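You operate a simulated robot arm through the tools that you are given. There is no shell and no other tool.

You are at the controls of a simulated robot arm. One attempt, no reset.

Task
Get the front of the wooden-topped bench ready for work. At the end: the brown wooden ok stamp is on the press side of the wooden-topped bench; the red brake lever is set to braked; the orange plug gauge with the smallest size on its label from the press side of the wooden-topped bench is on the front of the wooden-topped bench; the grey green-ended tile is on the front of the wooden-topped bench; whatever was shut is shut again. Leave all else as you found it, and nothing knocked over. Set down upright: wooden ok stamp. The red brake lever goes to its stop.

The check looks at the end state, three seconds after you hand in, the way a careful person would. Anything else that was tipped, shoved, dropped, spilled or broken makes it a failure.

Robot
A 6-joint arm with a two-finger gripper, fixed in place. Base frame: the origin is on the floor under the middle of its stand, x ahead of it, y to its left, z up; the work surface is at about z = 80. Units: cm, rad, N and s.
It reaches about 157.2 cm from its shoulder. Its first joint turns from -2.897 to 2.897 rad. Payload 2.45 kg.
The TCP is the grasp point between the finger pads, 2 cm short of the fingertips. In the tool frame z runs along the fingers and y along their closing line. The gripper opens to 14 cm; its body begins 16.8 cm behind the TCP.
Orientation is that of the tool frame in the base frame, as [roll, pitch, yaw] about the fixed x, y, z axes, in that order (R = Rz(yaw) Ry(pitch) Rx(roll)). With the fingers straight down and closing along the base's y, the tool's x points along the base's -x, its y along +y and its z along -z.

Tools
- The arm moves only by the tool drive_tool. Its argument "increments" is a list of rows, each an object of numbers (a shift or turn left out is 0, a gripper value left out holds the last): "dx", "dy", "dz": the shift along the tool's x, y, z in mm; "ax", "ay", "az": the turn, a rotation vector about the tool's x, y, z in rad; "grip": the opening in per cent of the stroke, from 0 (shut) to 100 (fully open). In form: [{"dx": .., "dy": .., "dz": .., "ax": .., "ay": .., "az": .., "grip": ..}, ...]. A call has 1 to 20 rows; each row is the pose to reach, as a shift and turn from the pose commanded when the call began, along the tool's axes at that moment. Rows are played at 5 a second. More than 5 cm and 0.15 rad between two rows, or a gripper value outside its range, and nothing of the call is played. A pose out of reach is approached as far as the arm can. The call stops where the force on the tool passes 40 N (or 10 N more than at its start, if that is more) or the arm is blocked; 0.2 s more then pass. The fingers move at their own pace (about 4.5 cm/s each) and stop on an object; they squeeze with about 32 N. The grip force told is the motor's: it shows also when the fingers shut on nothing. Time passes only in rows, and 0.2 s behind the last, so rows that repeat a pose let the fingers close. The reply holds the time, the measured pose of the TCP, the force on the tool along the base axes, the opening and the grip force, in the units named above and with some noise, with the torque about the TCP (base axes, N m) and any sound that the robot's microphone picked up.
- Cameras (640 x 400 px; columns grow to the right, rows downward): "scene" is fixed at [40.12, -65, 137.44]; the picture's right is [0.96, -0.28, 0.00], its down [-0.17, -0.57, -0.81] and it looks along [0.23, 0.77, -0.59] (base axes); focal length 251 px, centre (320, 200). "wrist" rides on the gripper at [7.8, 1.1, -20.9] in the tool frame; the picture's right is [-0.14, 0.99, 0.00], its down [-0.92, -0.13, -0.37] and it looks along [-0.37, -0.05, 0.93] (tool axes); focal length 280 px, centre (320, 200). There is no depth. A picture from a camera that has moved, and an enlarged one, comes with that camera's place and axes in the base frame and with its lens.
- get_image(camera): a new picture of that camera. It takes no simulated time.
- enlarge(camera, box): a new picture of the part [left, top, right, bottom] of that camera's present view, enlarged. It takes no simulated time.
- sign_off(): hands the job in; it is judged then, once.

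Places have to be worked out from the pictures, the camera data and where the tool is seen. Open the gripper and draw the arm clear of the work before you hand the job in, unless the task says otherwise.

The tools are called after "Emit:" as name(argument=value, ...) on one line, values as JSON. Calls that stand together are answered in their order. drive_tool: Moves the arm, as the interface text tells. Its arguments: {"type":"object","properties":{"increments":{"type":"array","items":{"type":"object","properties":{"dx":{"type":"number"},"dy":{"type":"number"},"dz":{"type":"number"},"ax":{"type":"number"},"ay":{"type":"number"},"az":{"type":"number"},"grip":{"type":"number"}}}}},"required":["increments"]} The other tools are called the same way: get_image (camera) takes a picture; enlarge (camera, box) takes an enlarged picture of a part of a camera's view; sign_off () hands the job in.

At the start:

```text
clock: 0.0
tcp_pos: [69.01, 24.7, 118.34]
ee_rot: [-3.142, 0.0, -3.141]
force: [-0.2, 0.0, 0.3]
moment: [0.01, 0.0, 0.02]
width: 13.99
grip_force: 0.0
```

scene: 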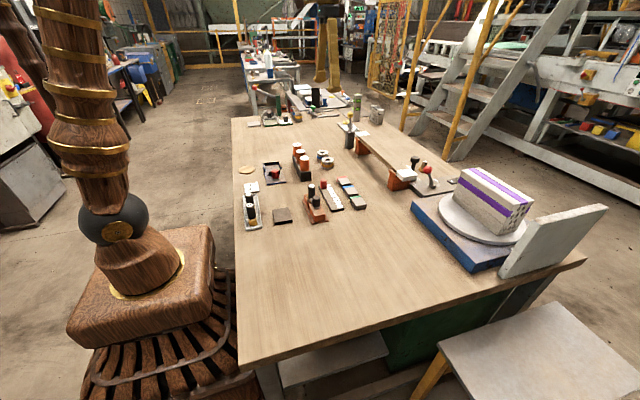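
wrist: 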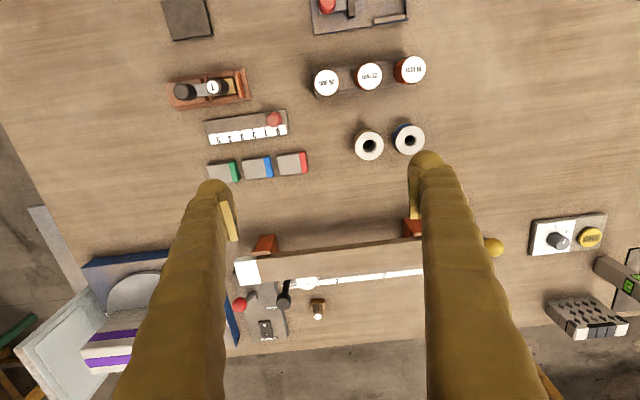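

I'll begin by looking closely at the bench in both cameras before moving anything.

Emit:
enlarge(camera="scene", box=[230, 140, 390, 240])

Emit:
enlarge(camera="scene", box=[330, 85, 490, 195])

Emit:
enlarge(camera="wrist", box=[140, 0, 460, 200])

Emit:
enlarge(camera="wrist", box=[200, 200, 460, 362])

Emit:
enlarge(camera="wrist", box=[480, 180, 640, 380])

Emit:
enlarge(camera="scene", box=[230, 50, 390, 150])

```text
4.00 times, centred on (310, 190) of scene
camera zoom: at [40.12, -65.0, 137.44], right [0.96, -0.28, 0.0], down [-0.17, -0.57, -0.81], along [0.23, 0.77, -0.59], focal length 1004 px, centre (360, 240)
```

zoom: 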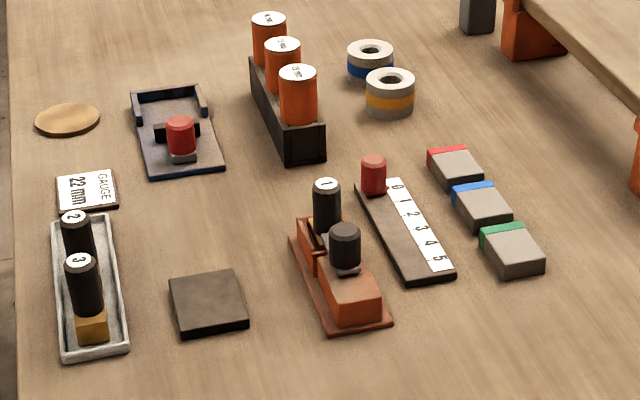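

```text
3.64 times, centred on (410, 140) of scene
camera zoom: at [40.12, -65.0, 137.44], right [0.96, -0.28, 0.0], down [-0.17, -0.57, -0.81], along [0.23, 0.77, -0.59], focal length 912 px, centre (-7, 418)
```

zoom: 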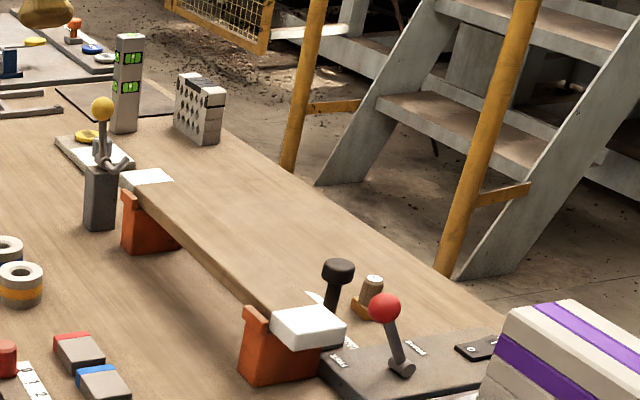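

```text
2.00 times, centred on (300, 100) of wrist
camera zoom: at [61.09, 25.74, 139.27], right [0.14, 0.99, 0.0], down [0.92, -0.13, 0.37], along [0.37, -0.05, -0.93], focal length 561 px, centre (360, 400)
```

zoom: 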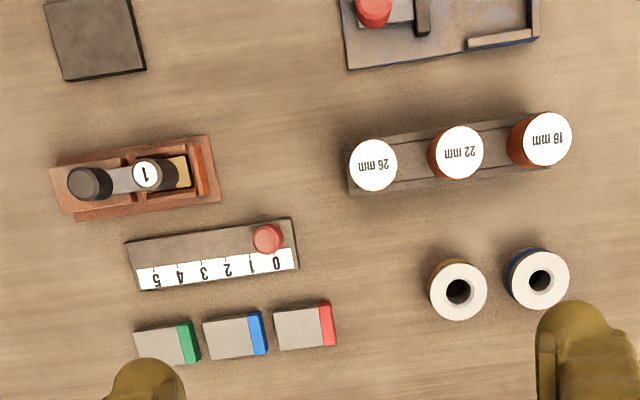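

```text
2.46 times, centred on (330, 281) of wrist
camera zoom: at [61.09, 25.74, 139.27], right [0.14, 0.99, 0.0], down [0.92, -0.13, 0.37], along [0.37, -0.05, -0.93], focal length 690 px, centre (295, 1)
```

zoom: 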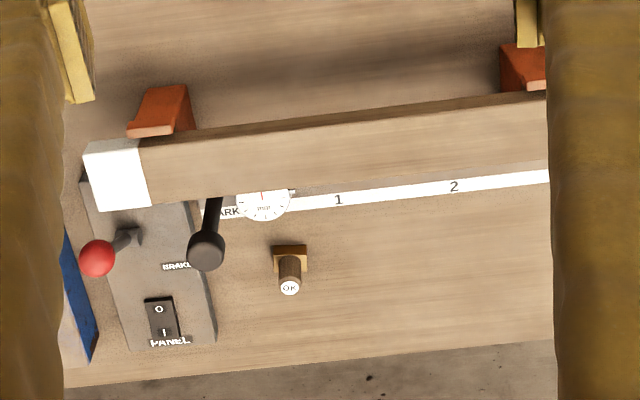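

```text
2.00 times, centred on (560, 280) of wrist
camera zoom: at [61.09, 25.74, 139.27], right [0.14, 0.99, 0.0], down [0.92, -0.13, 0.37], along [0.37, -0.05, -0.93], focal length 561 px, centre (-160, 40)
```

zoom: 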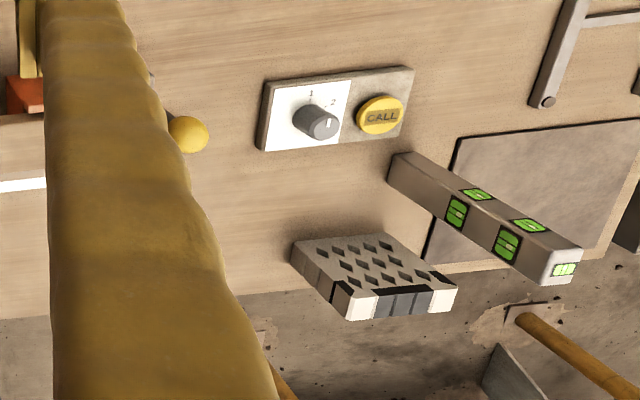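

```text
4.00 times, centred on (310, 100) of scene
camera zoom: at [40.12, -65.0, 137.44], right [0.96, -0.28, 0.0], down [-0.17, -0.57, -0.81], along [0.23, 0.77, -0.59], focal length 1004 px, centre (360, 600)
```

zoom: 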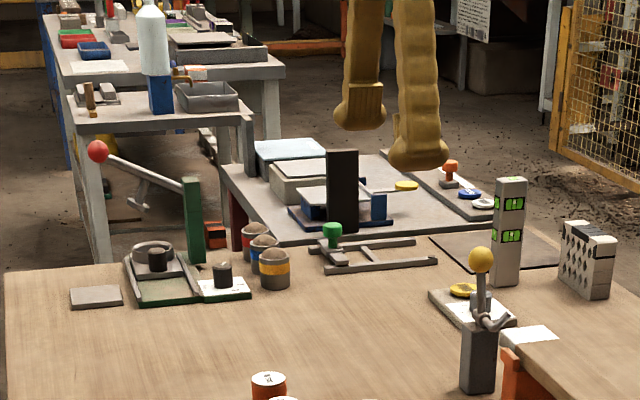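

The bench seems to span about x 30–129, y −40–121. I'll raise the arm straight up for a wide overview to identify the press, the zones and the shut things.

Emit:
drive_tool(increments=[{"dz": -50}, {"dz": -100}, {"dz": -150}, {"dz": -200, "dy": 30}, {"dz": -250, "dy": 60}, {"dz": -300, "dy": 100}, {"dz": -300, "dy": 150}])

Emit:
get_image(camera="wrist")

Emit:
get_image(camera="scene")

```text
refused: row 4 steps farther than a row can; nothing moved
```

```text
taken
camera wrist: at [61.09, 25.74, 139.27], right [0.14, 0.99, 0.0], down [0.92, -0.13, 0.37], along [0.37, -0.05, -0.93], focal length 280 px, centre (320, 200)
```

wrist: 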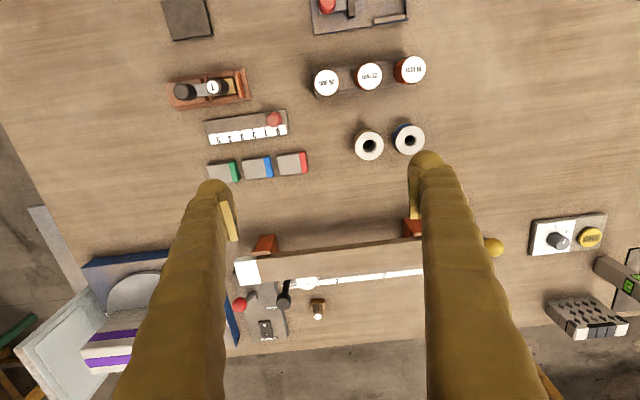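

```text
taken
```

scene: 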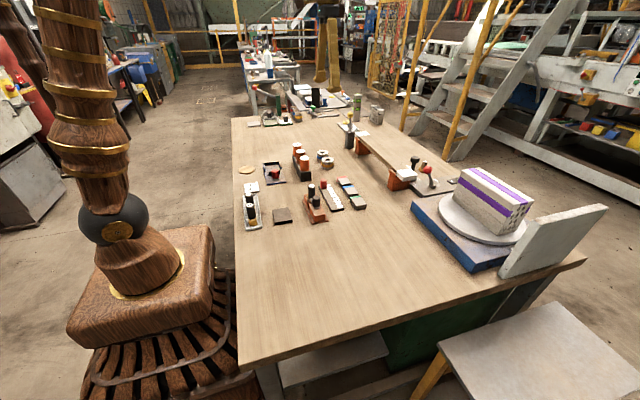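

The combined step was slightly too long; I'll keep each row within 5 cm in total.

Emit:
drive_tool(increments=[{"dz": -45}, {"dz": -90}, {"dz": -135, "dy": 15}, {"dz": -180, "dy": 30}, {"dz": -225, "dy": 50}, {"dz": -265, "dy": 75}, {"dz": -300, "dy": 105}, {"dz": -320, "dy": 150}])

Emit:
get_image(camera="wrist")

Emit:
get_image(camera="scene")

```text
clock: 1.8
tcp_pos: [68.77, 39.75, 150.53]
ee_rot: [3.14, 0.003, 3.141]
force: [-0.5, -0.2, 0.6]
moment: [0.03, -0.12, 0.01]
width: 13.99
grip_force: 0.0
```

```text
taken
camera wrist: at [60.89, 40.84, 171.42], right [0.14, 0.99, 0.0], down [0.92, -0.13, 0.37], along [0.37, -0.05, -0.93], focal length 280 px, centre (320, 200)
```

wrist: 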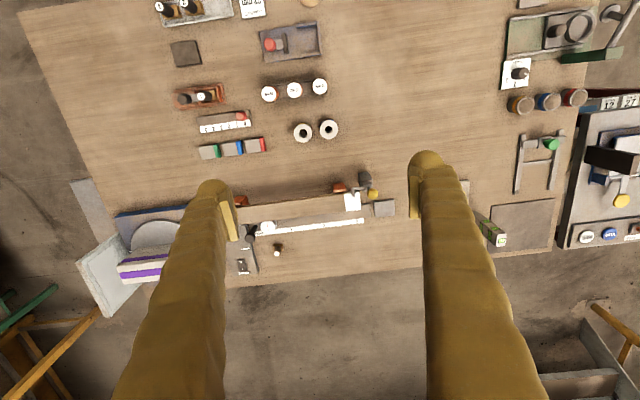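

```text
taken
```

scene: 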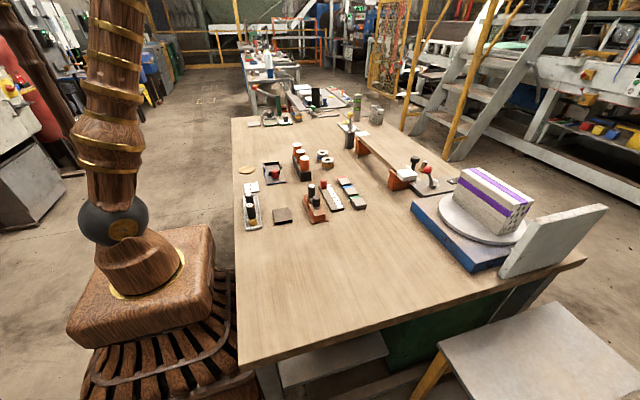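

Now enlarging the left end of the bench (right side of the wrist view) and the rest to read labels.

Emit:
enlarge(camera="wrist", box=[490, 0, 640, 130])

Emit:
enlarge(camera="wrist", box=[480, 80, 640, 270])

Emit:
enlarge(camera="wrist", box=[150, 0, 340, 110])

Emit:
enlarge(camera="wrist", box=[210, 160, 420, 290])

Emit:
enlarge(camera="wrist", box=[60, 170, 230, 330])

Emit:
enlarge(camera="scene", box=[235, 75, 365, 135])

```text
3.08 times, centred on (565, 65) of wrist
camera zoom: at [60.89, 40.84, 171.42], right [0.14, 0.99, 0.0], down [0.92, -0.13, 0.37], along [0.37, -0.05, -0.93], focal length 863 px, centre (-434, 615)
```

zoom: 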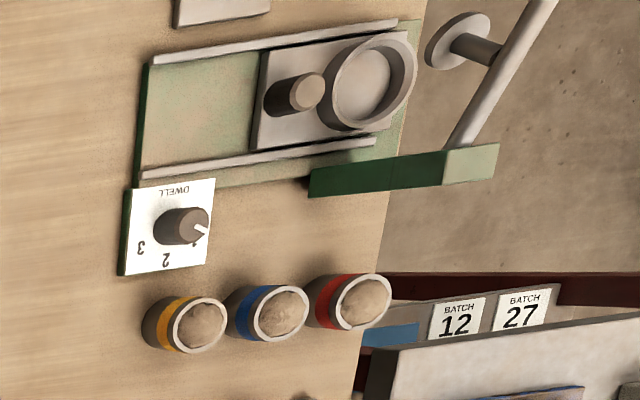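

```text
2.11 times, centred on (560, 175) of wrist
camera zoom: at [60.89, 40.84, 171.42], right [0.14, 0.99, 0.0], down [0.92, -0.13, 0.37], along [0.37, -0.05, -0.93], focal length 590 px, centre (-185, 253)
```

zoom: 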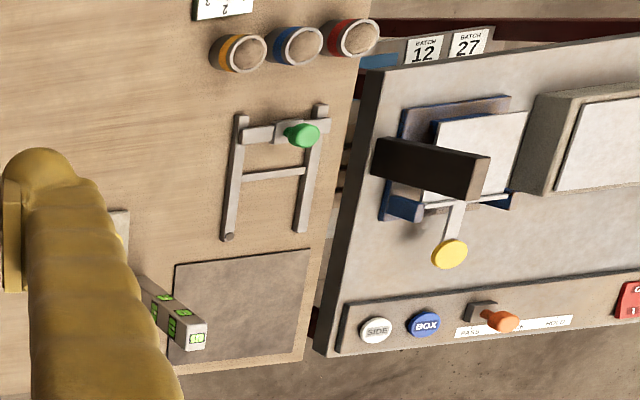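

```text
3.37 times, centred on (245, 55) of wrist
camera zoom: at [60.89, 40.84, 171.42], right [0.14, 0.99, 0.0], down [0.92, -0.13, 0.37], along [0.37, -0.05, -0.93], focal length 944 px, centre (573, 688)
```

zoom: 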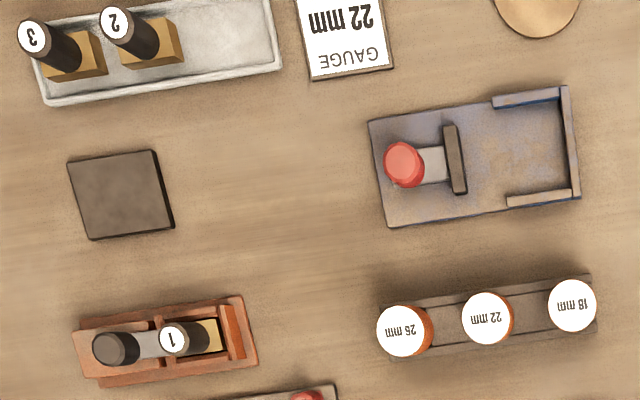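

```text
3.05 times, centred on (315, 225) of wrist
camera zoom: at [60.89, 40.84, 171.42], right [0.14, 0.99, 0.0], down [0.92, -0.13, 0.37], along [0.37, -0.05, -0.93], focal length 854 px, centre (335, 124)
```

zoom: 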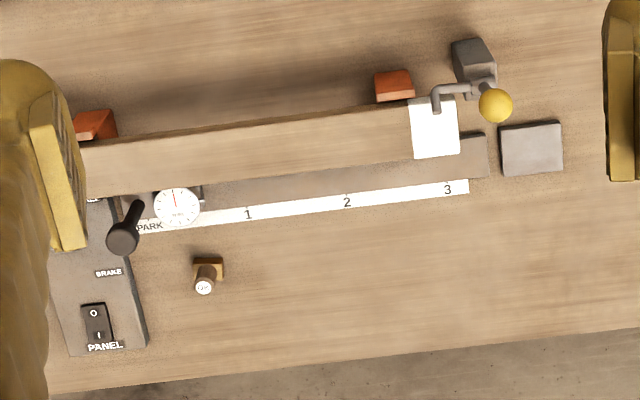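

```text
2.50 times, centred on (145, 250) of wrist
camera zoom: at [60.89, 40.84, 171.42], right [0.14, 0.99, 0.0], down [0.92, -0.13, 0.37], along [0.37, -0.05, -0.93], focal length 701 px, centre (758, 75)
```

zoom: 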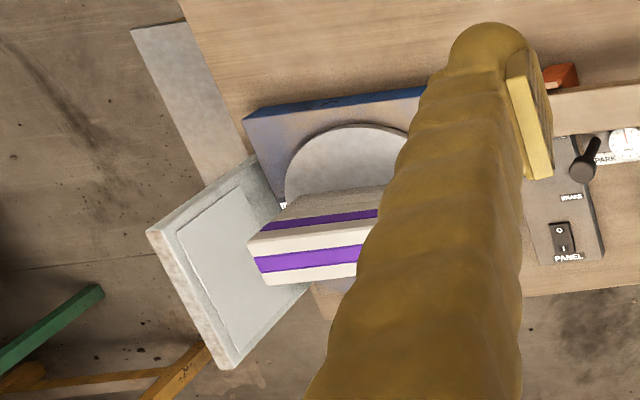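

```text
4.92 times, centred on (300, 105) of scene
camera zoom: at [40.12, -65.0, 137.44], right [0.96, -0.28, 0.0], down [-0.17, -0.57, -0.81], along [0.23, 0.77, -0.59], focal length 1235 px, centre (418, 668)
```

zoom: 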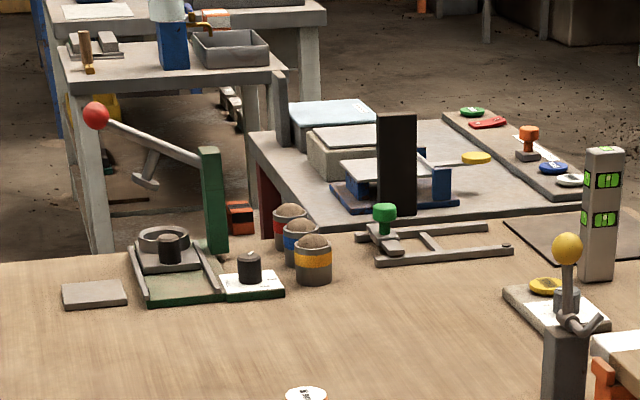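

Labels beyond the beam (PARK/BRAKE/PANEL/CALL/OK) face +x, while those on the near side (gauges, DWELL) face −x. I need to work out which area is "front" and which "press side", so I'll look closer at more parts.

Emit:
enlarge(camera="scene", box=[380, 150, 470, 206])

Emit:
enlarge(camera="scene", box=[400, 150, 620, 290])

Emit:
enlarge(camera="scene", box=[230, 250, 640, 400])

Emit:
enlarge(camera="scene", box=[330, 85, 400, 150])

```text
7.11 times, centred on (425, 178) of scene
camera zoom: at [40.12, -65.0, 137.44], right [0.96, -0.28, 0.0], down [-0.17, -0.57, -0.81], along [0.23, 0.77, -0.59], focal length 1784 px, centre (-427, 356)
```

zoom: 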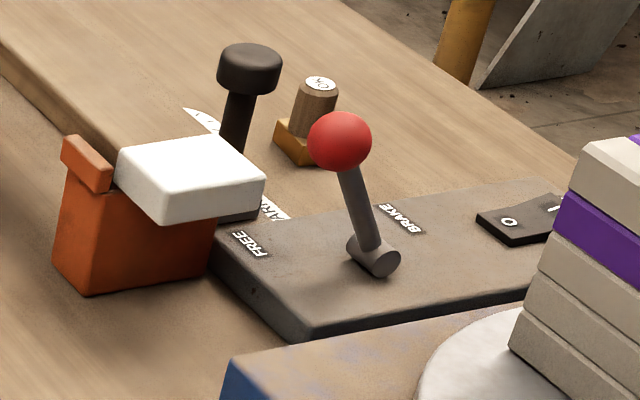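

```text
2.86 times, centred on (510, 220) of scene
camera zoom: at [40.12, -65.0, 137.44], right [0.96, -0.28, 0.0], down [-0.17, -0.57, -0.81], along [0.23, 0.77, -0.59], focal length 717 px, centre (-223, 143)
```

zoom: 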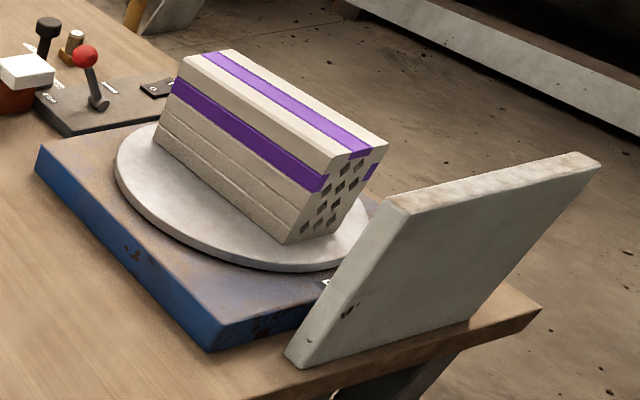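

```text
1.56 times, centred on (435, 325) of scene
camera zoom: at [40.12, -65.0, 137.44], right [0.96, -0.28, 0.0], down [-0.17, -0.57, -0.81], along [0.23, 0.77, -0.59], focal length 392 px, centre (140, 5)
```

zoom: 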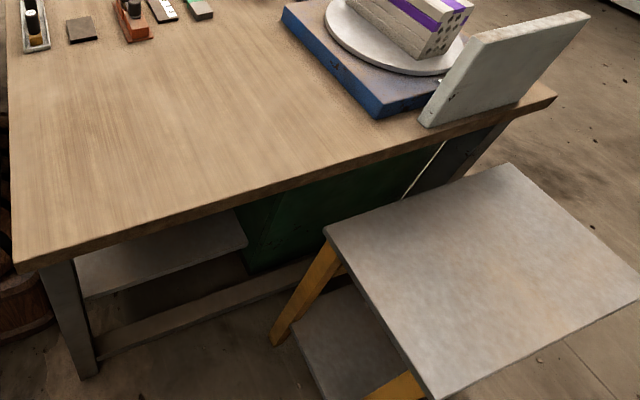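

```text
6.15 times, centred on (365, 118) of scene
camera zoom: at [40.12, -65.0, 137.44], right [0.96, -0.28, 0.0], down [-0.17, -0.57, -0.81], along [0.23, 0.77, -0.59], focal length 1544 px, centre (43, 708)
```

zoom: 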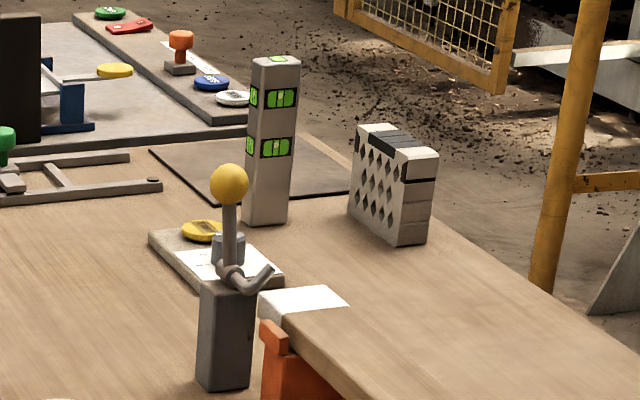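

The brake lever leans toward FREE (−x) now and must go toward BRAKE (+x). I'll fly over the far side and turn the camera back to look for any signs or hidden items on that side.

Emit:
drive_tool(increments=[{"dx": -25, "dy": -8, "az": 0.14}, {"dx": -50, "dy": -16, "az": 0.28}, {"dx": -75, "dy": -24, "az": 0.42}, {"dx": -100, "dy": -32, "az": 0.56}, {"dx": -125, "dy": -40, "az": 0.7}, {"dx": -150, "dy": -48, "az": 0.84}, {"dx": -175, "dy": -56, "az": 0.98}, {"dx": -200, "dy": -64, "az": 1.12}, {"dx": -225, "dy": -72, "az": 1.26}, {"dx": -250, "dy": -80, "az": 1.4}, {"dx": -275, "dy": -88, "az": 1.54}, {"dx": -300, "dy": -96, "az": 1.68}, {"dx": -325, "dy": -104, "az": 1.82}, {"dx": -350, "dy": -112, "az": 1.96}, {"dx": -375, "dy": -120, "az": 2.1}, {"dx": -400, "dy": -128, "az": 2.24}, {"dx": -425, "dy": -136, "az": 2.38}, {"dx": -450, "dy": -144, "az": 2.52}, {"dx": -470, "dy": -150, "az": 2.66}, {"dx": -480, "dy": -155, "az": 2.8}])

Emit:
get_image(camera="wrist")

Emit:
get_image(camera="scene")

```text
clock: 6.0
tcp_pos: [96.11, 19.72, 136.14]
ee_rot: [-3.141, 0.0, 0.34]
force: [0.4, 0.4, -0.9]
moment: [0.0, 0.15, 0.0]
width: 14.02
grip_force: 0.0
out of reach, approached as far as the arm can: row 4, 5, 6, 7, 8, 9, 10, 11, 12, 13, 14, 15, 16, 17, 18, 19, 20
```

```text
taken
camera wrist: at [103.75, 21.25, 157.21], right [0.2, -0.98, 0.0], down [-0.91, -0.19, 0.37], along [-0.36, -0.07, -0.93], focal length 280 px, centre (320, 200)
```

wrist: 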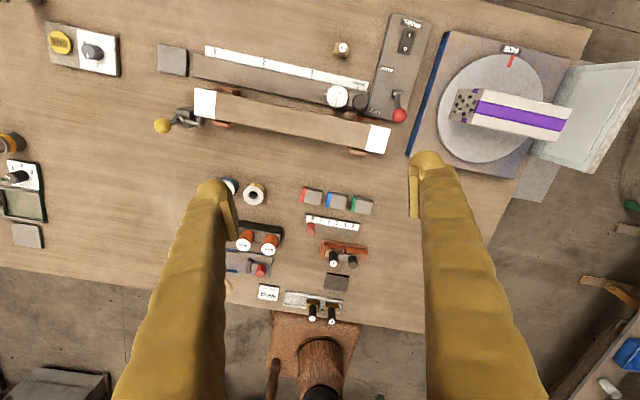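

```text
taken
```

scene: 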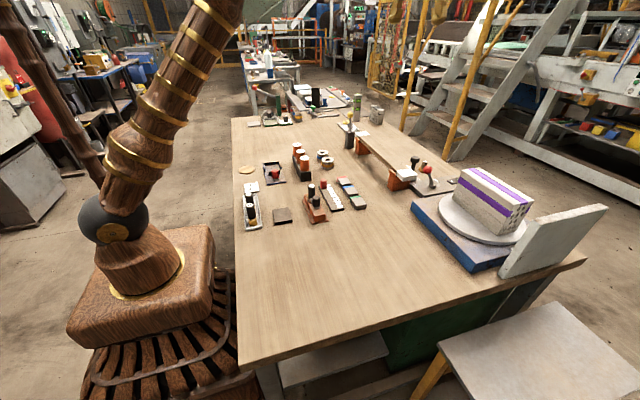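

From here I can see the brake panel and turntable; let me zoom in on these.

Emit:
enlarge(camera="wrist", box=[320, 0, 640, 200])

Emit:
enlarge(camera="wrist", box=[140, 0, 420, 175])

Emit:
enlarge(camera="wrist", box=[200, 170, 420, 340])

Emit:
enlarge(camera="wrist", box=[0, 0, 200, 260])

```text
2.00 times, centred on (480, 100) of wrist
camera zoom: at [103.75, 21.25, 157.21], right [0.2, -0.98, 0.0], down [-0.91, -0.19, 0.37], along [-0.36, -0.07, -0.93], focal length 561 px, centre (0, 400)
```

zoom: 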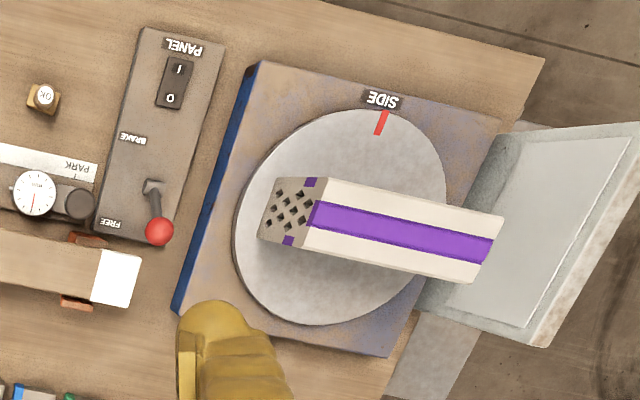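

```text
2.29 times, centred on (280, 88) of wrist
camera zoom: at [103.75, 21.25, 157.21], right [0.2, -0.98, 0.0], down [-0.91, -0.19, 0.37], along [-0.36, -0.07, -0.93], focal length 641 px, centre (411, 457)
```

zoom: 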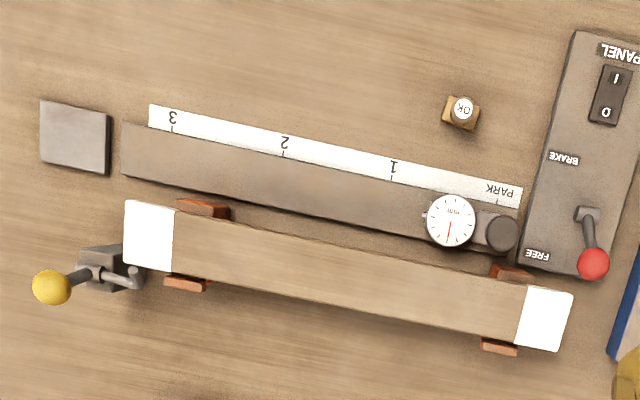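

```text
2.35 times, centred on (310, 255) of wrist
camera zoom: at [103.75, 21.25, 157.21], right [0.2, -0.98, 0.0], down [-0.91, -0.19, 0.37], along [-0.36, -0.07, -0.93], focal length 660 px, centre (344, 71)
```

zoom: 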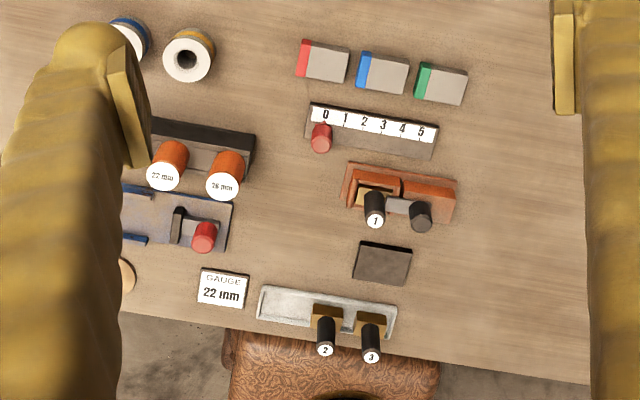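

```text
1.54 times, centred on (100, 130) of wrist
camera zoom: at [103.75, 21.25, 157.21], right [0.2, -0.98, 0.0], down [-0.91, -0.19, 0.37], along [-0.36, -0.07, -0.93], focal length 431 px, centre (658, 308)
```

zoom: 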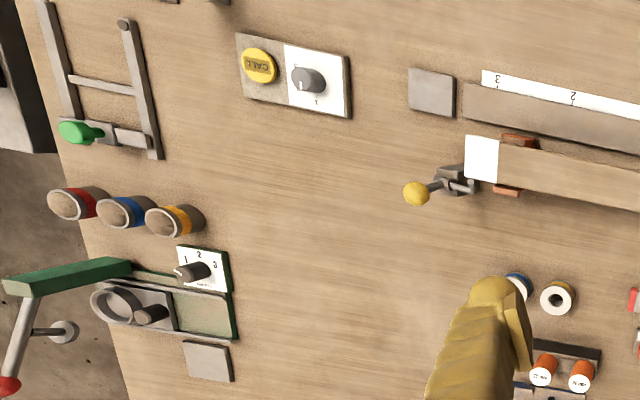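

The brake ball triangulates to about (101.7, 2.6, 91.4) with its pivot near (106.5, 3, 83.5). The stamp is near (113.2, 18.6). The last target was out of reach, so I'll make a small high move with a yaw trim to see what base pose is used.

Emit:
drive_tool(increments=[{"dz": 20, "az": 0.1}, {"dz": 50, "az": 0.2}, {"dz": 50, "az": 0.34}])

Emit:
get_image(camera="wrist")

```text
clock: 6.8
tcp_pos: [96.81, 15.59, 133.18]
ee_rot: [-3.133, -0.002, 0.293]
force: [0.3, 0.5, -0.1]
moment: [-0.01, 0.01, 0.03]
width: 14.01
grip_force: 0.1
out of reach, approached as far as the arm can: row 1, 2, 3
```

```text
taken
camera wrist: at [104.5, 16.49, 154.18], right [0.15, -0.99, -0.01], down [-0.92, -0.15, 0.37], along [-0.36, -0.05, -0.93], focal length 280 px, centre (320, 200)
```

wrist: 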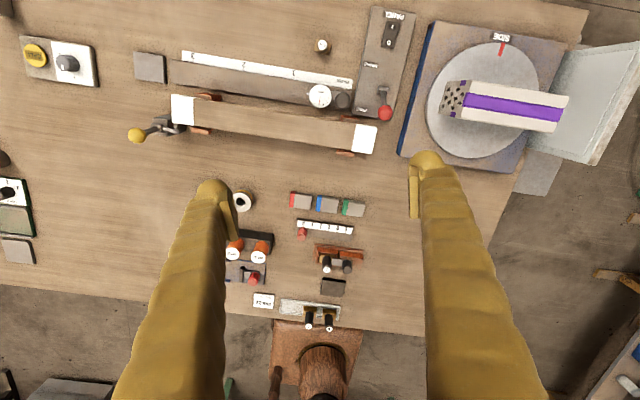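

The commanded pose may be the unclipped one; I'll command back toward the robot and lower, which is safe in either case, and read where it goes.

Emit:
drive_tool(increments=[{"dx": -30, "dz": 30}, {"dx": -60, "dz": 60}, {"dx": -90, "dz": 90}, {"dx": -120, "dz": 120}, {"dx": -150, "dz": 150}, {"dx": -180, "dz": 180}, {"dx": -200, "dz": 200}, {"dx": -200, "dz": 200}])

```text
clock: 8.6
tcp_pos: [77.77, 9.86, 113.24]
ee_rot: [-3.134, -0.001, 0.293]
force: [-0.9, -0.5, 0.1]
moment: [0.01, -0.03, 0.02]
width: 14.01
grip_force: 0.1
```

The base pose is the reached (clipped) one. Now I'll square up the yaw to 0 and close the gripper partially while high above the bench.

Emit:
drive_tool(increments=[{"az": 0.14, "grip": 60}, {"az": 0.293, "grip": 30}, {"az": 0.293, "grip": 0}, {"az": 0.293, "grip": 0}, {"az": 0.293, "grip": 0}, {"az": 0.293, "grip": 0}, {"az": 0.293, "grip": 0}])

Emit:
get_image(camera="wrist")

Emit:
get_image(camera="scene")

```text
refused: row 2 steps farther than a row can; nothing moved
```

```text
taken
camera wrist: at [85.49, 10.8, 134.28], right [0.15, -0.99, -0.01], down [-0.92, -0.15, 0.37], along [-0.36, -0.05, -0.93], focal length 280 px, centre (320, 200)
```

wrist: 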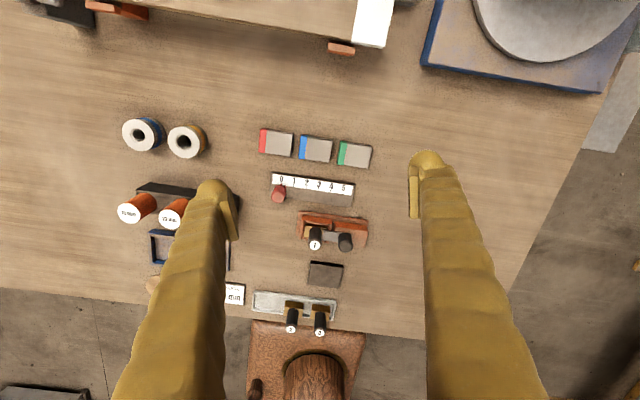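

```text
taken
```

scene: 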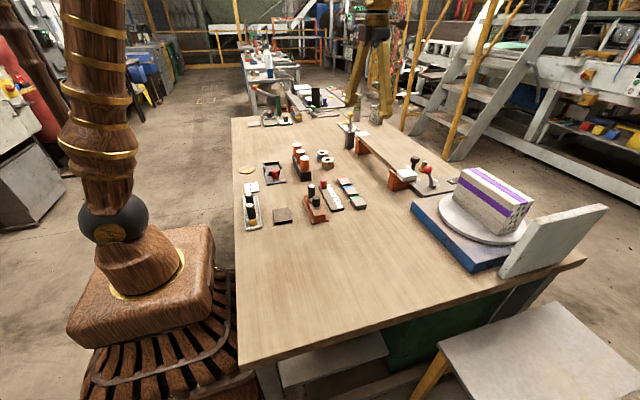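

Retrying with smaller turn steps.

Emit:
drive_tool(increments=[{"az": 0.1, "grip": 60}, {"az": 0.2, "grip": 30}, {"az": 0.29, "grip": 0}, {"az": 0.29, "grip": 0}, {"az": 0.29, "grip": 0}, {"az": 0.29, "grip": 0}, {"az": 0.29, "grip": 0}])

Emit:
get_image(camera="wrist")

Emit:
enlarge(camera="scene", box=[300, 0, 480, 200])

```text
clock: 10.2
tcp_pos: [77.83, 9.74, 113.23]
ee_rot: [-3.13, -0.002, 0.25]
force: [0.4, 0.0, 0.3]
moment: [0.01, 0.02, 0.01]
width: 0.02
grip_force: 0.0
out of reach, approached as far as the arm can: row 1, 2, 3, 4, 5, 6, 7
```

```text
taken
camera wrist: at [85.57, 10.33, 134.28], right [0.11, -0.99, -0.01], down [-0.92, -0.11, 0.37], along [-0.37, -0.03, -0.93], focal length 280 px, centre (320, 200)
```

wrist: 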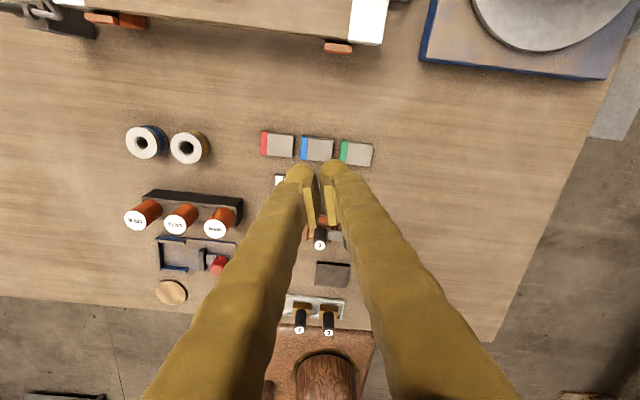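

```text
2.00 times, centred on (390, 100) of scene
camera zoom: at [40.12, -65.0, 137.44], right [0.96, -0.28, 0.0], down [-0.17, -0.57, -0.81], along [0.23, 0.77, -0.59], focal length 502 px, centre (180, 400)
```

zoom: 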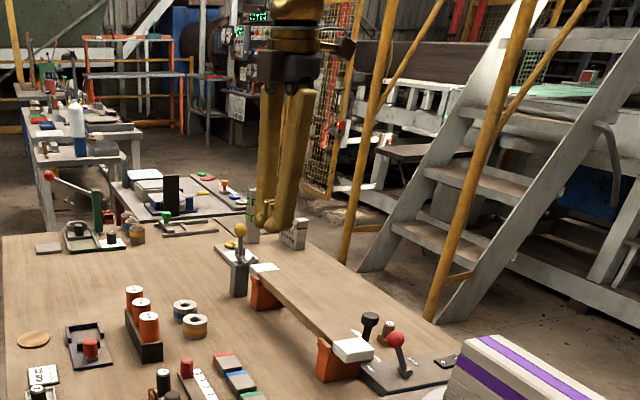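

The wrist joint limits yaw near 0.25, so I'll turn back to the neutral yaw (π) while staying high.

Emit:
drive_tool(increments=[{"az": -0.145}, {"az": -0.29}, {"az": -0.435}, {"az": -0.58}, {"az": -0.725}, {"az": -0.87}, {"az": -1.015}, {"az": -1.16}, {"az": -1.305}, {"az": -1.45}, {"az": -1.595}, {"az": -1.74}, {"az": -1.885}, {"az": -2.03}, {"az": -2.175}, {"az": -2.32}, {"az": -2.465}, {"az": -2.61}, {"az": -2.755}, {"az": -2.89}])

Emit:
get_image(camera="wrist")

```text
clock: 14.4
tcp_pos: [77.75, 9.86, 113.47]
ee_rot: [3.126, 0.001, -3.141]
force: [-0.4, 0.2, -0.1]
moment: [-0.03, 0.0, -0.04]
width: 0.01
grip_force: 28.9
```

```text
taken
camera wrist: at [69.9, 10.68, 134.35], right [0.14, 0.99, 0.01], down [0.92, -0.13, 0.37], along [0.36, -0.04, -0.93], focal length 280 px, centre (320, 200)
```

wrist: 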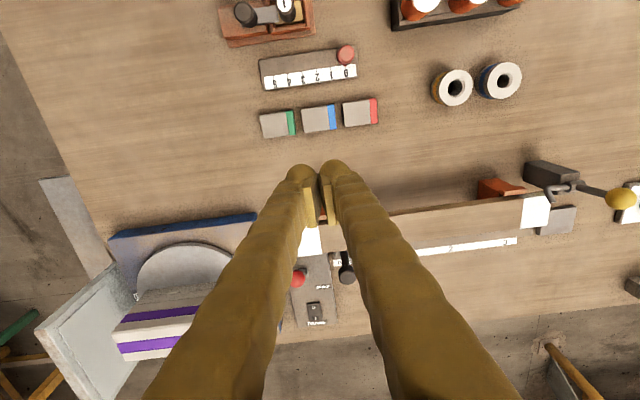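

Back at neutral yaw. I'll move above the beam's right end, just behind the brake ball, still well above it, and check the view.

Emit:
drive_tool(increments=[{"dx": -43, "dy": -18, "dz": 0, "ax": 0.0155}, {"dx": -86, "dy": -36, "dz": 10, "ax": 0.0155}, {"dx": -120, "dy": -54, "dz": 40, "ax": 0.0155}, {"dx": -150, "dy": -72, "dz": 70, "ax": 0.0155}, {"dx": -160, "dy": -73, "dz": 110, "ax": 0.0155}, {"dx": -160, "dy": -73, "dz": 110, "ax": 0.0155}])

Emit:
get_image(camera="wrist")

Emit:
enlarge(camera="scene", box=[360, 120, 480, 210])

```text
clock: 15.8
tcp_pos: [93.94, 2.4, 102.15]
ee_rot: [-3.14, 0.001, 3.141]
force: [0.1, -0.6, 0.0]
moment: [0.01, 0.0, -0.04]
width: 0.03
grip_force: 28.7
```

```text
taken
camera wrist: at [86.02, 3.5, 123.17], right [0.14, 0.99, 0.0], down [0.92, -0.13, 0.37], along [0.36, -0.05, -0.93], focal length 280 px, centre (320, 200)
```

wrist: 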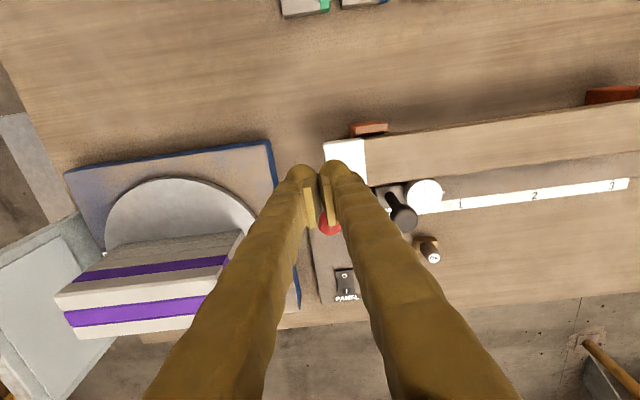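

```text
4.44 times, centred on (420, 165) of scene
camera zoom: at [40.12, -65.0, 137.44], right [0.96, -0.28, 0.0], down [-0.17, -0.57, -0.81], along [0.23, 0.77, -0.59], focal length 1115 px, centre (-124, 356)
```

zoom: 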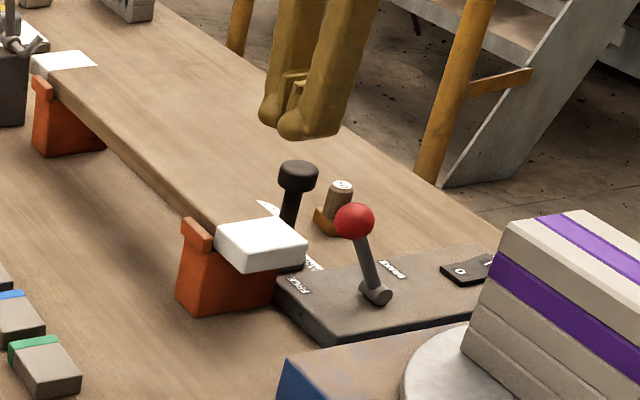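

Let me zoom in harder on the cap, lever and fingers to get heights right.

Emit:
enlarge(camera="scene", box=[400, 145, 456, 195])

Emit:
enlarge(camera="wrist", box=[280, 120, 440, 280])

```text
8.00 times, centred on (428, 170) of scene
camera zoom: at [40.12, -65.0, 137.44], right [0.96, -0.28, 0.0], down [-0.17, -0.57, -0.81], along [0.23, 0.77, -0.59], focal length 2007 px, centre (-544, 440)
```

zoom: 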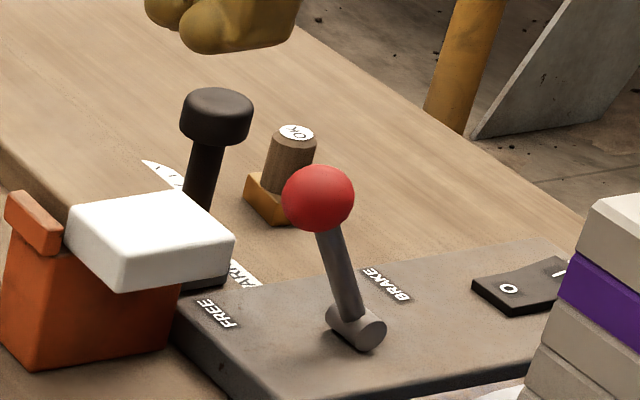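

```text
2.50 times, centred on (360, 200) of wrist
camera zoom: at [86.02, 3.5, 123.17], right [0.14, 0.99, 0.0], down [0.92, -0.13, 0.37], along [0.36, -0.05, -0.93], focal length 701 px, centre (220, 200)
```

zoom: 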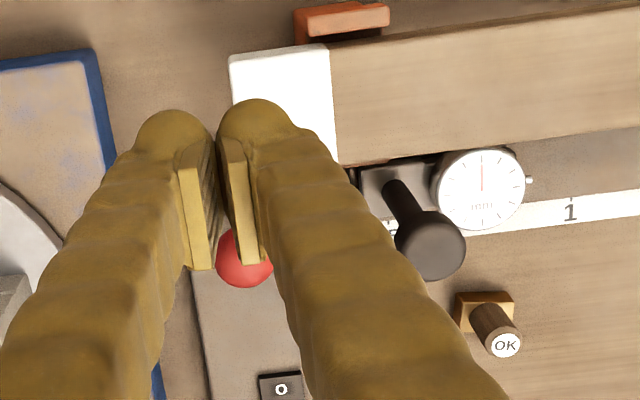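

Cap top is at z≈89.2 (x 92–98.4), ball centre z≈91.4, radius ≈1.65. I'll lower so the fingertips stay ~1 cm above the beam cap, then push the ball in +x slowly.

Emit:
drive_tool(increments=[{"dz": 40, "dy": 2}, {"dz": 75, "dy": 2}, {"dz": 98, "dy": 2}, {"dz": 98, "dy": 2}])

Emit:
enlarge(camera="scene", box=[400, 145, 456, 195])

Emit:
enlarge(camera="wrist", box=[280, 120, 440, 280])

```text
clock: 16.8
tcp_pos: [93.81, 2.69, 92.53]
ee_rot: [-3.14, 0.001, 3.139]
force: [0.0, -0.3, -0.6]
moment: [-0.02, -0.02, 0.0]
width: 0.0
grip_force: 29.0
```

```text
8.00 times, centred on (428, 170) of scene
camera zoom: at [40.12, -65.0, 137.44], right [0.96, -0.28, 0.0], down [-0.17, -0.57, -0.81], along [0.23, 0.77, -0.59], focal length 2007 px, centre (-544, 440)
```

zoom: 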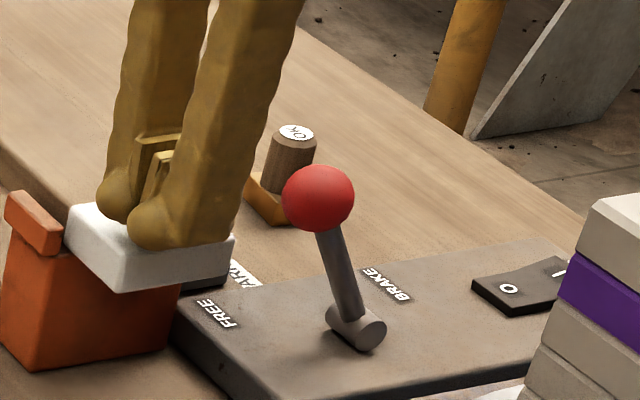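

```text
2.50 times, centred on (360, 200) of wrist
camera zoom: at [85.89, 3.8, 113.46], right [0.14, 0.99, 0.0], down [0.92, -0.13, 0.37], along [0.36, -0.05, -0.93], focal length 701 px, centre (220, 200)
```

zoom: 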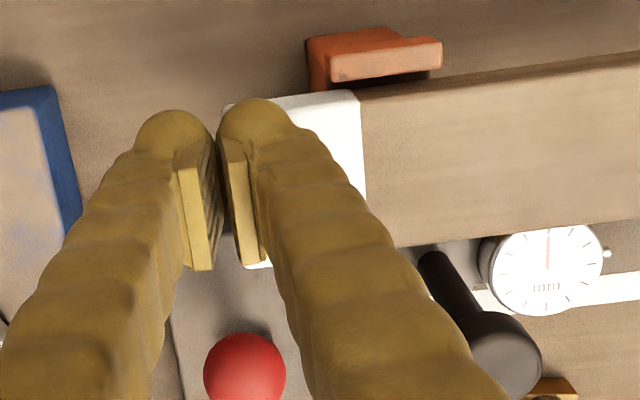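

Fingers are just above the cap, ball ahead. Now a slow push in +x, lowering slightly once past the cap.

Emit:
drive_tool(increments=[{"dx": -20}, {"dx": -40}, {"dx": -50}, {"dx": -60}, {"dx": -70}, {"dx": -80, "dz": 3}, {"dx": -90, "dz": 6}, {"dx": -100, "dz": 10}, {"dx": -100, "dz": 10}])

Emit:
enlarge(camera="scene", box=[400, 145, 456, 195])

Emit:
enlarge(camera="wrist", box=[280, 120, 440, 280])

```text
clock: 18.8
tcp_pos: [103.83, 2.96, 91.37]
ee_rot: [-3.14, 0.0, 3.14]
force: [0.4, 0.1, -0.6]
moment: [-0.01, 0.01, -0.01]
width: 0.02
grip_force: 29.9
```

```text
8.00 times, centred on (428, 170) of scene
camera zoom: at [40.12, -65.0, 137.44], right [0.96, -0.28, 0.0], down [-0.17, -0.57, -0.81], along [0.23, 0.77, -0.59], focal length 2007 px, centre (-544, 440)
```

zoom: 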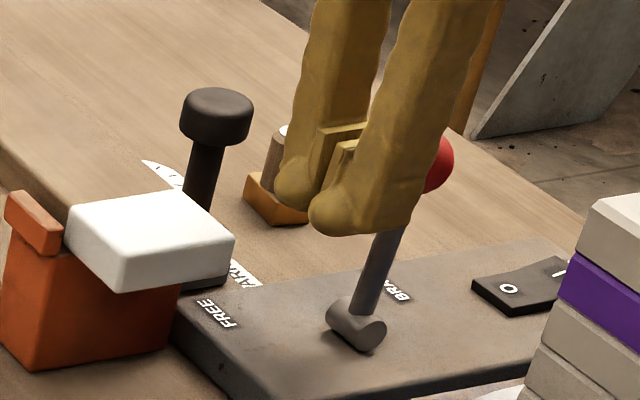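

```text
2.50 times, centred on (360, 200) of wrist
camera zoom: at [95.89, 4.04, 112.37], right [0.14, 0.99, 0.0], down [0.92, -0.13, 0.37], along [0.36, -0.05, -0.93], focal length 701 px, centre (220, 200)
```

zoom: 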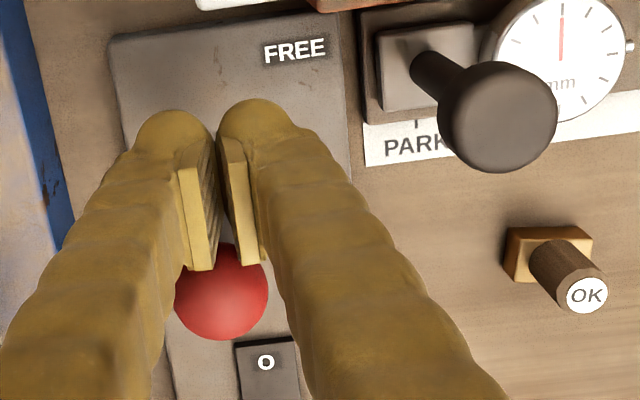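

The lever has moved past upright with almost no force. I'll continue slowly until it meets its stop.

Emit:
drive_tool(increments=[{"dx": -5}, {"dx": -10}, {"dx": -15}, {"dx": -20}, {"dx": -25}, {"dx": -30}, {"dx": -35}, {"dx": -40}, {"dx": -45}, {"dx": -50}])

Emit:
enlarge(camera="scene", box=[400, 145, 456, 195])

Emit:
enlarge(camera="wrist", box=[280, 120, 440, 280])

```text
clock: 20.7
tcp_pos: [107.58, 2.87, 91.24]
ee_rot: [-3.138, -0.008, 3.136]
force: [-10.6, -1.6, -3.3]
moment: [0.02, 0.17, -0.15]
width: 0.01
grip_force: 29.5
stopped in row 9: the force on the tool passed its limit at 49 N (the readings are from after the stop); the commanded pose is now the measured one
```

```text
8.00 times, centred on (428, 170) of scene
camera zoom: at [40.12, -65.0, 137.44], right [0.96, -0.28, 0.0], down [-0.17, -0.57, -0.81], along [0.23, 0.77, -0.59], focal length 2007 px, centre (-544, 440)
```

zoom: 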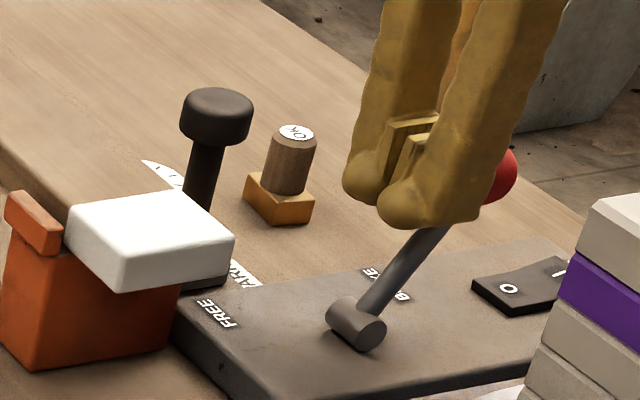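

```text
2.50 times, centred on (360, 200) of wrist
camera zoom: at [99.82, 3.93, 112.26], right [0.14, 0.99, 0.0], down [0.92, -0.13, 0.36], along [0.36, -0.05, -0.93], focal length 701 px, centre (220, 200)
```

zoom: 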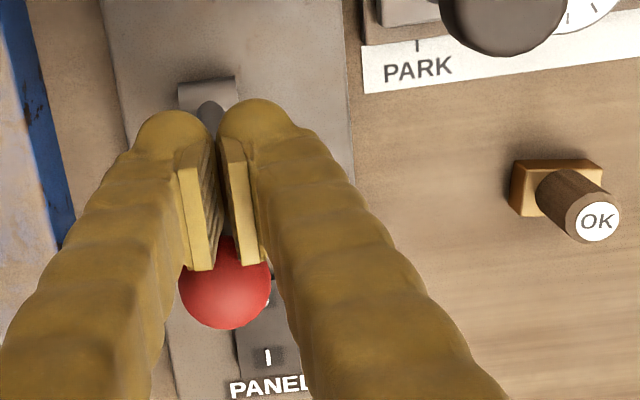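

The lever hit its stop (49 N) at about the mirrored angle. I'll back off, raise, and check it stays.

Emit:
drive_tool(increments=[{"dx": 10}, {"dx": 20}, {"dx": 20, "dz": -40}, {"dx": 20, "dz": -80}, {"dx": 20, "dz": -120}])

Emit:
enlarge(camera="scene", box=[400, 145, 456, 195])

Emit:
get_image(camera="wrist")

```text
clock: 21.9
tcp_pos: [105.73, 2.93, 103.15]
ee_rot: [-3.141, -0.009, 3.14]
force: [0.0, -0.1, -1.0]
moment: [0.0, 0.04, -0.01]
width: 0.01
grip_force: 29.2
```

```text
8.00 times, centred on (428, 170) of scene
camera zoom: at [40.12, -65.0, 137.44], right [0.96, -0.28, 0.0], down [-0.17, -0.57, -0.81], along [0.23, 0.77, -0.59], focal length 2007 px, centre (-544, 440)
```

zoom: 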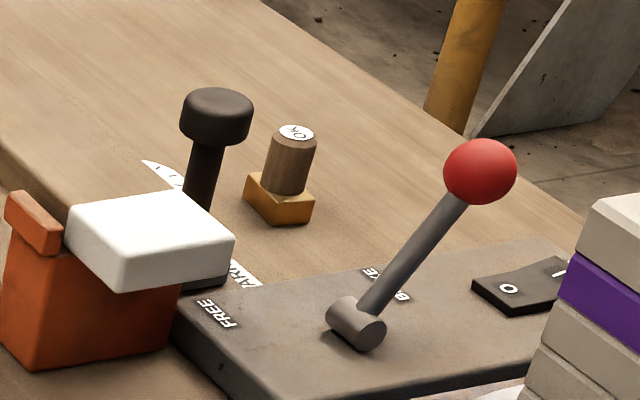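

```text
taken
camera wrist: at [97.89, 4.02, 124.11], right [0.14, 0.99, 0.0], down [0.92, -0.13, 0.36], along [0.36, -0.05, -0.93], focal length 280 px, centre (320, 200)
```

wrist: 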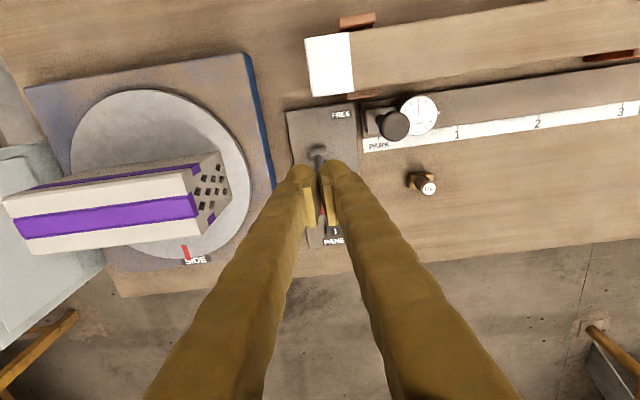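

Brake lever is at BRAKE against its stop and stays there. Next, the OK stamp (≈113.1, 18.2, top z≈86): open part-way and hover above it.

Emit:
drive_tool(increments=[{"dx": -10, "dy": 40, "dz": 0, "grip": 45}, {"dx": -30, "dy": 80, "dz": 0}, {"dx": -50, "dy": 120, "ay": -0.009}, {"dx": -74, "dy": 152, "dz": 20, "ay": -0.009}, {"dx": -74, "dy": 152, "dz": 40, "ay": -0.009}, {"dx": -74, "dy": 152, "dz": 40, "ay": -0.009}])

Emit:
get_image(camera="wrist")

Emit:
enlarge(camera="scene", box=[390, 130, 460, 190])

```text
clock: 23.3
tcp_pos: [112.97, 17.97, 99.15]
ee_rot: [-3.14, 0.002, 3.137]
force: [0.1, -0.1, -0.3]
moment: [0.01, 0.01, 0.0]
width: 6.31
grip_force: 0.0
```

```text
taken
camera wrist: at [105.05, 19.0, 120.04], right [0.14, 0.99, 0.0], down [0.92, -0.13, 0.37], along [0.37, -0.05, -0.93], focal length 280 px, centre (320, 200)
```

wrist: 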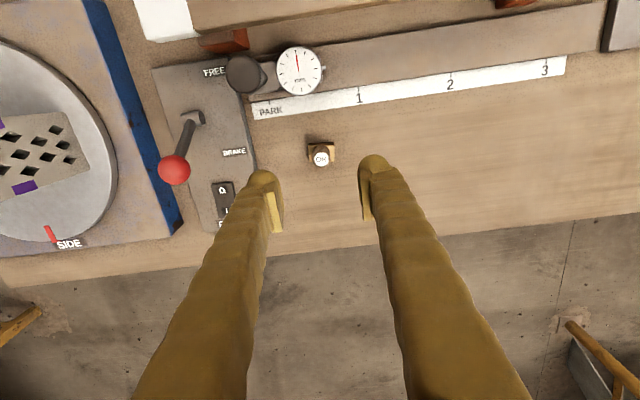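

```text
6.67 times, centred on (425, 160) of scene
camera zoom: at [40.12, -65.0, 137.44], right [0.96, -0.28, 0.0], down [-0.17, -0.57, -0.81], along [0.23, 0.77, -0.59], focal length 1673 px, centre (-380, 467)
```

zoom: 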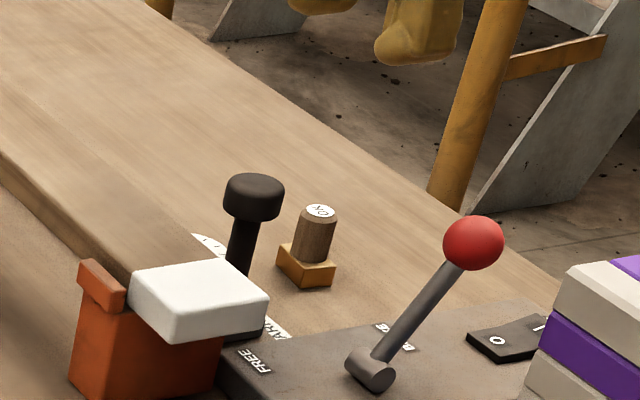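

Stamp is centred under the fingers (≈112.8, 18.0). Descending so the tips stop just above its square base, then closing on the handle.

Emit:
drive_tool(increments=[{"dz": 45, "dx": 1}, {"dz": 90, "dx": 1}, {"dz": 125, "dx": 1}, {"dz": 146, "dx": 1}, {"dz": 146, "dx": 1}])

Emit:
get_image(camera="wrist")

Emit:
enlarge(camera="scene", box=[390, 130, 460, 190])

```text
clock: 24.5
tcp_pos: [112.73, 17.86, 84.55]
ee_rot: [-3.138, 0.002, 3.14]
force: [-0.3, -0.2, 0.3]
moment: [0.01, 0.0, 0.02]
width: 6.31
grip_force: 0.0
```

```text
taken
camera wrist: at [104.84, 19.04, 105.54], right [0.14, 0.99, 0.0], down [0.92, -0.13, 0.37], along [0.37, -0.05, -0.93], focal length 280 px, centre (320, 200)
```

wrist: 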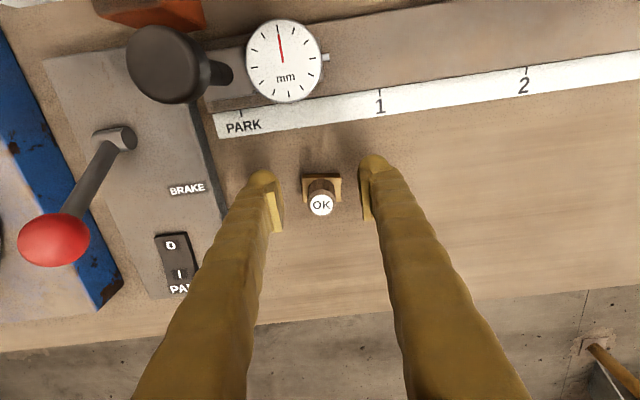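

```text
6.67 times, centred on (425, 160) of scene
camera zoom: at [40.12, -65.0, 137.44], right [0.96, -0.28, 0.0], down [-0.17, -0.57, -0.81], along [0.23, 0.77, -0.59], focal length 1673 px, centre (-380, 467)
```

zoom: 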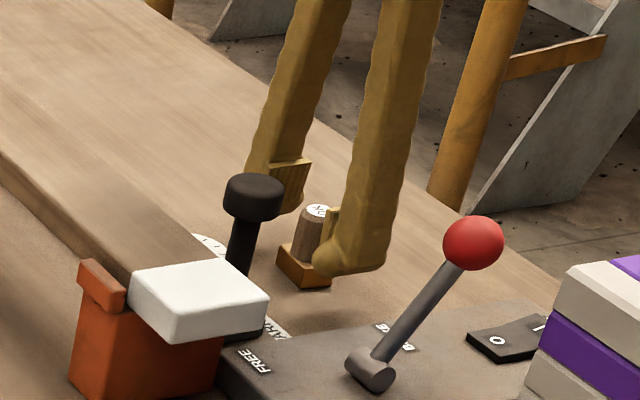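

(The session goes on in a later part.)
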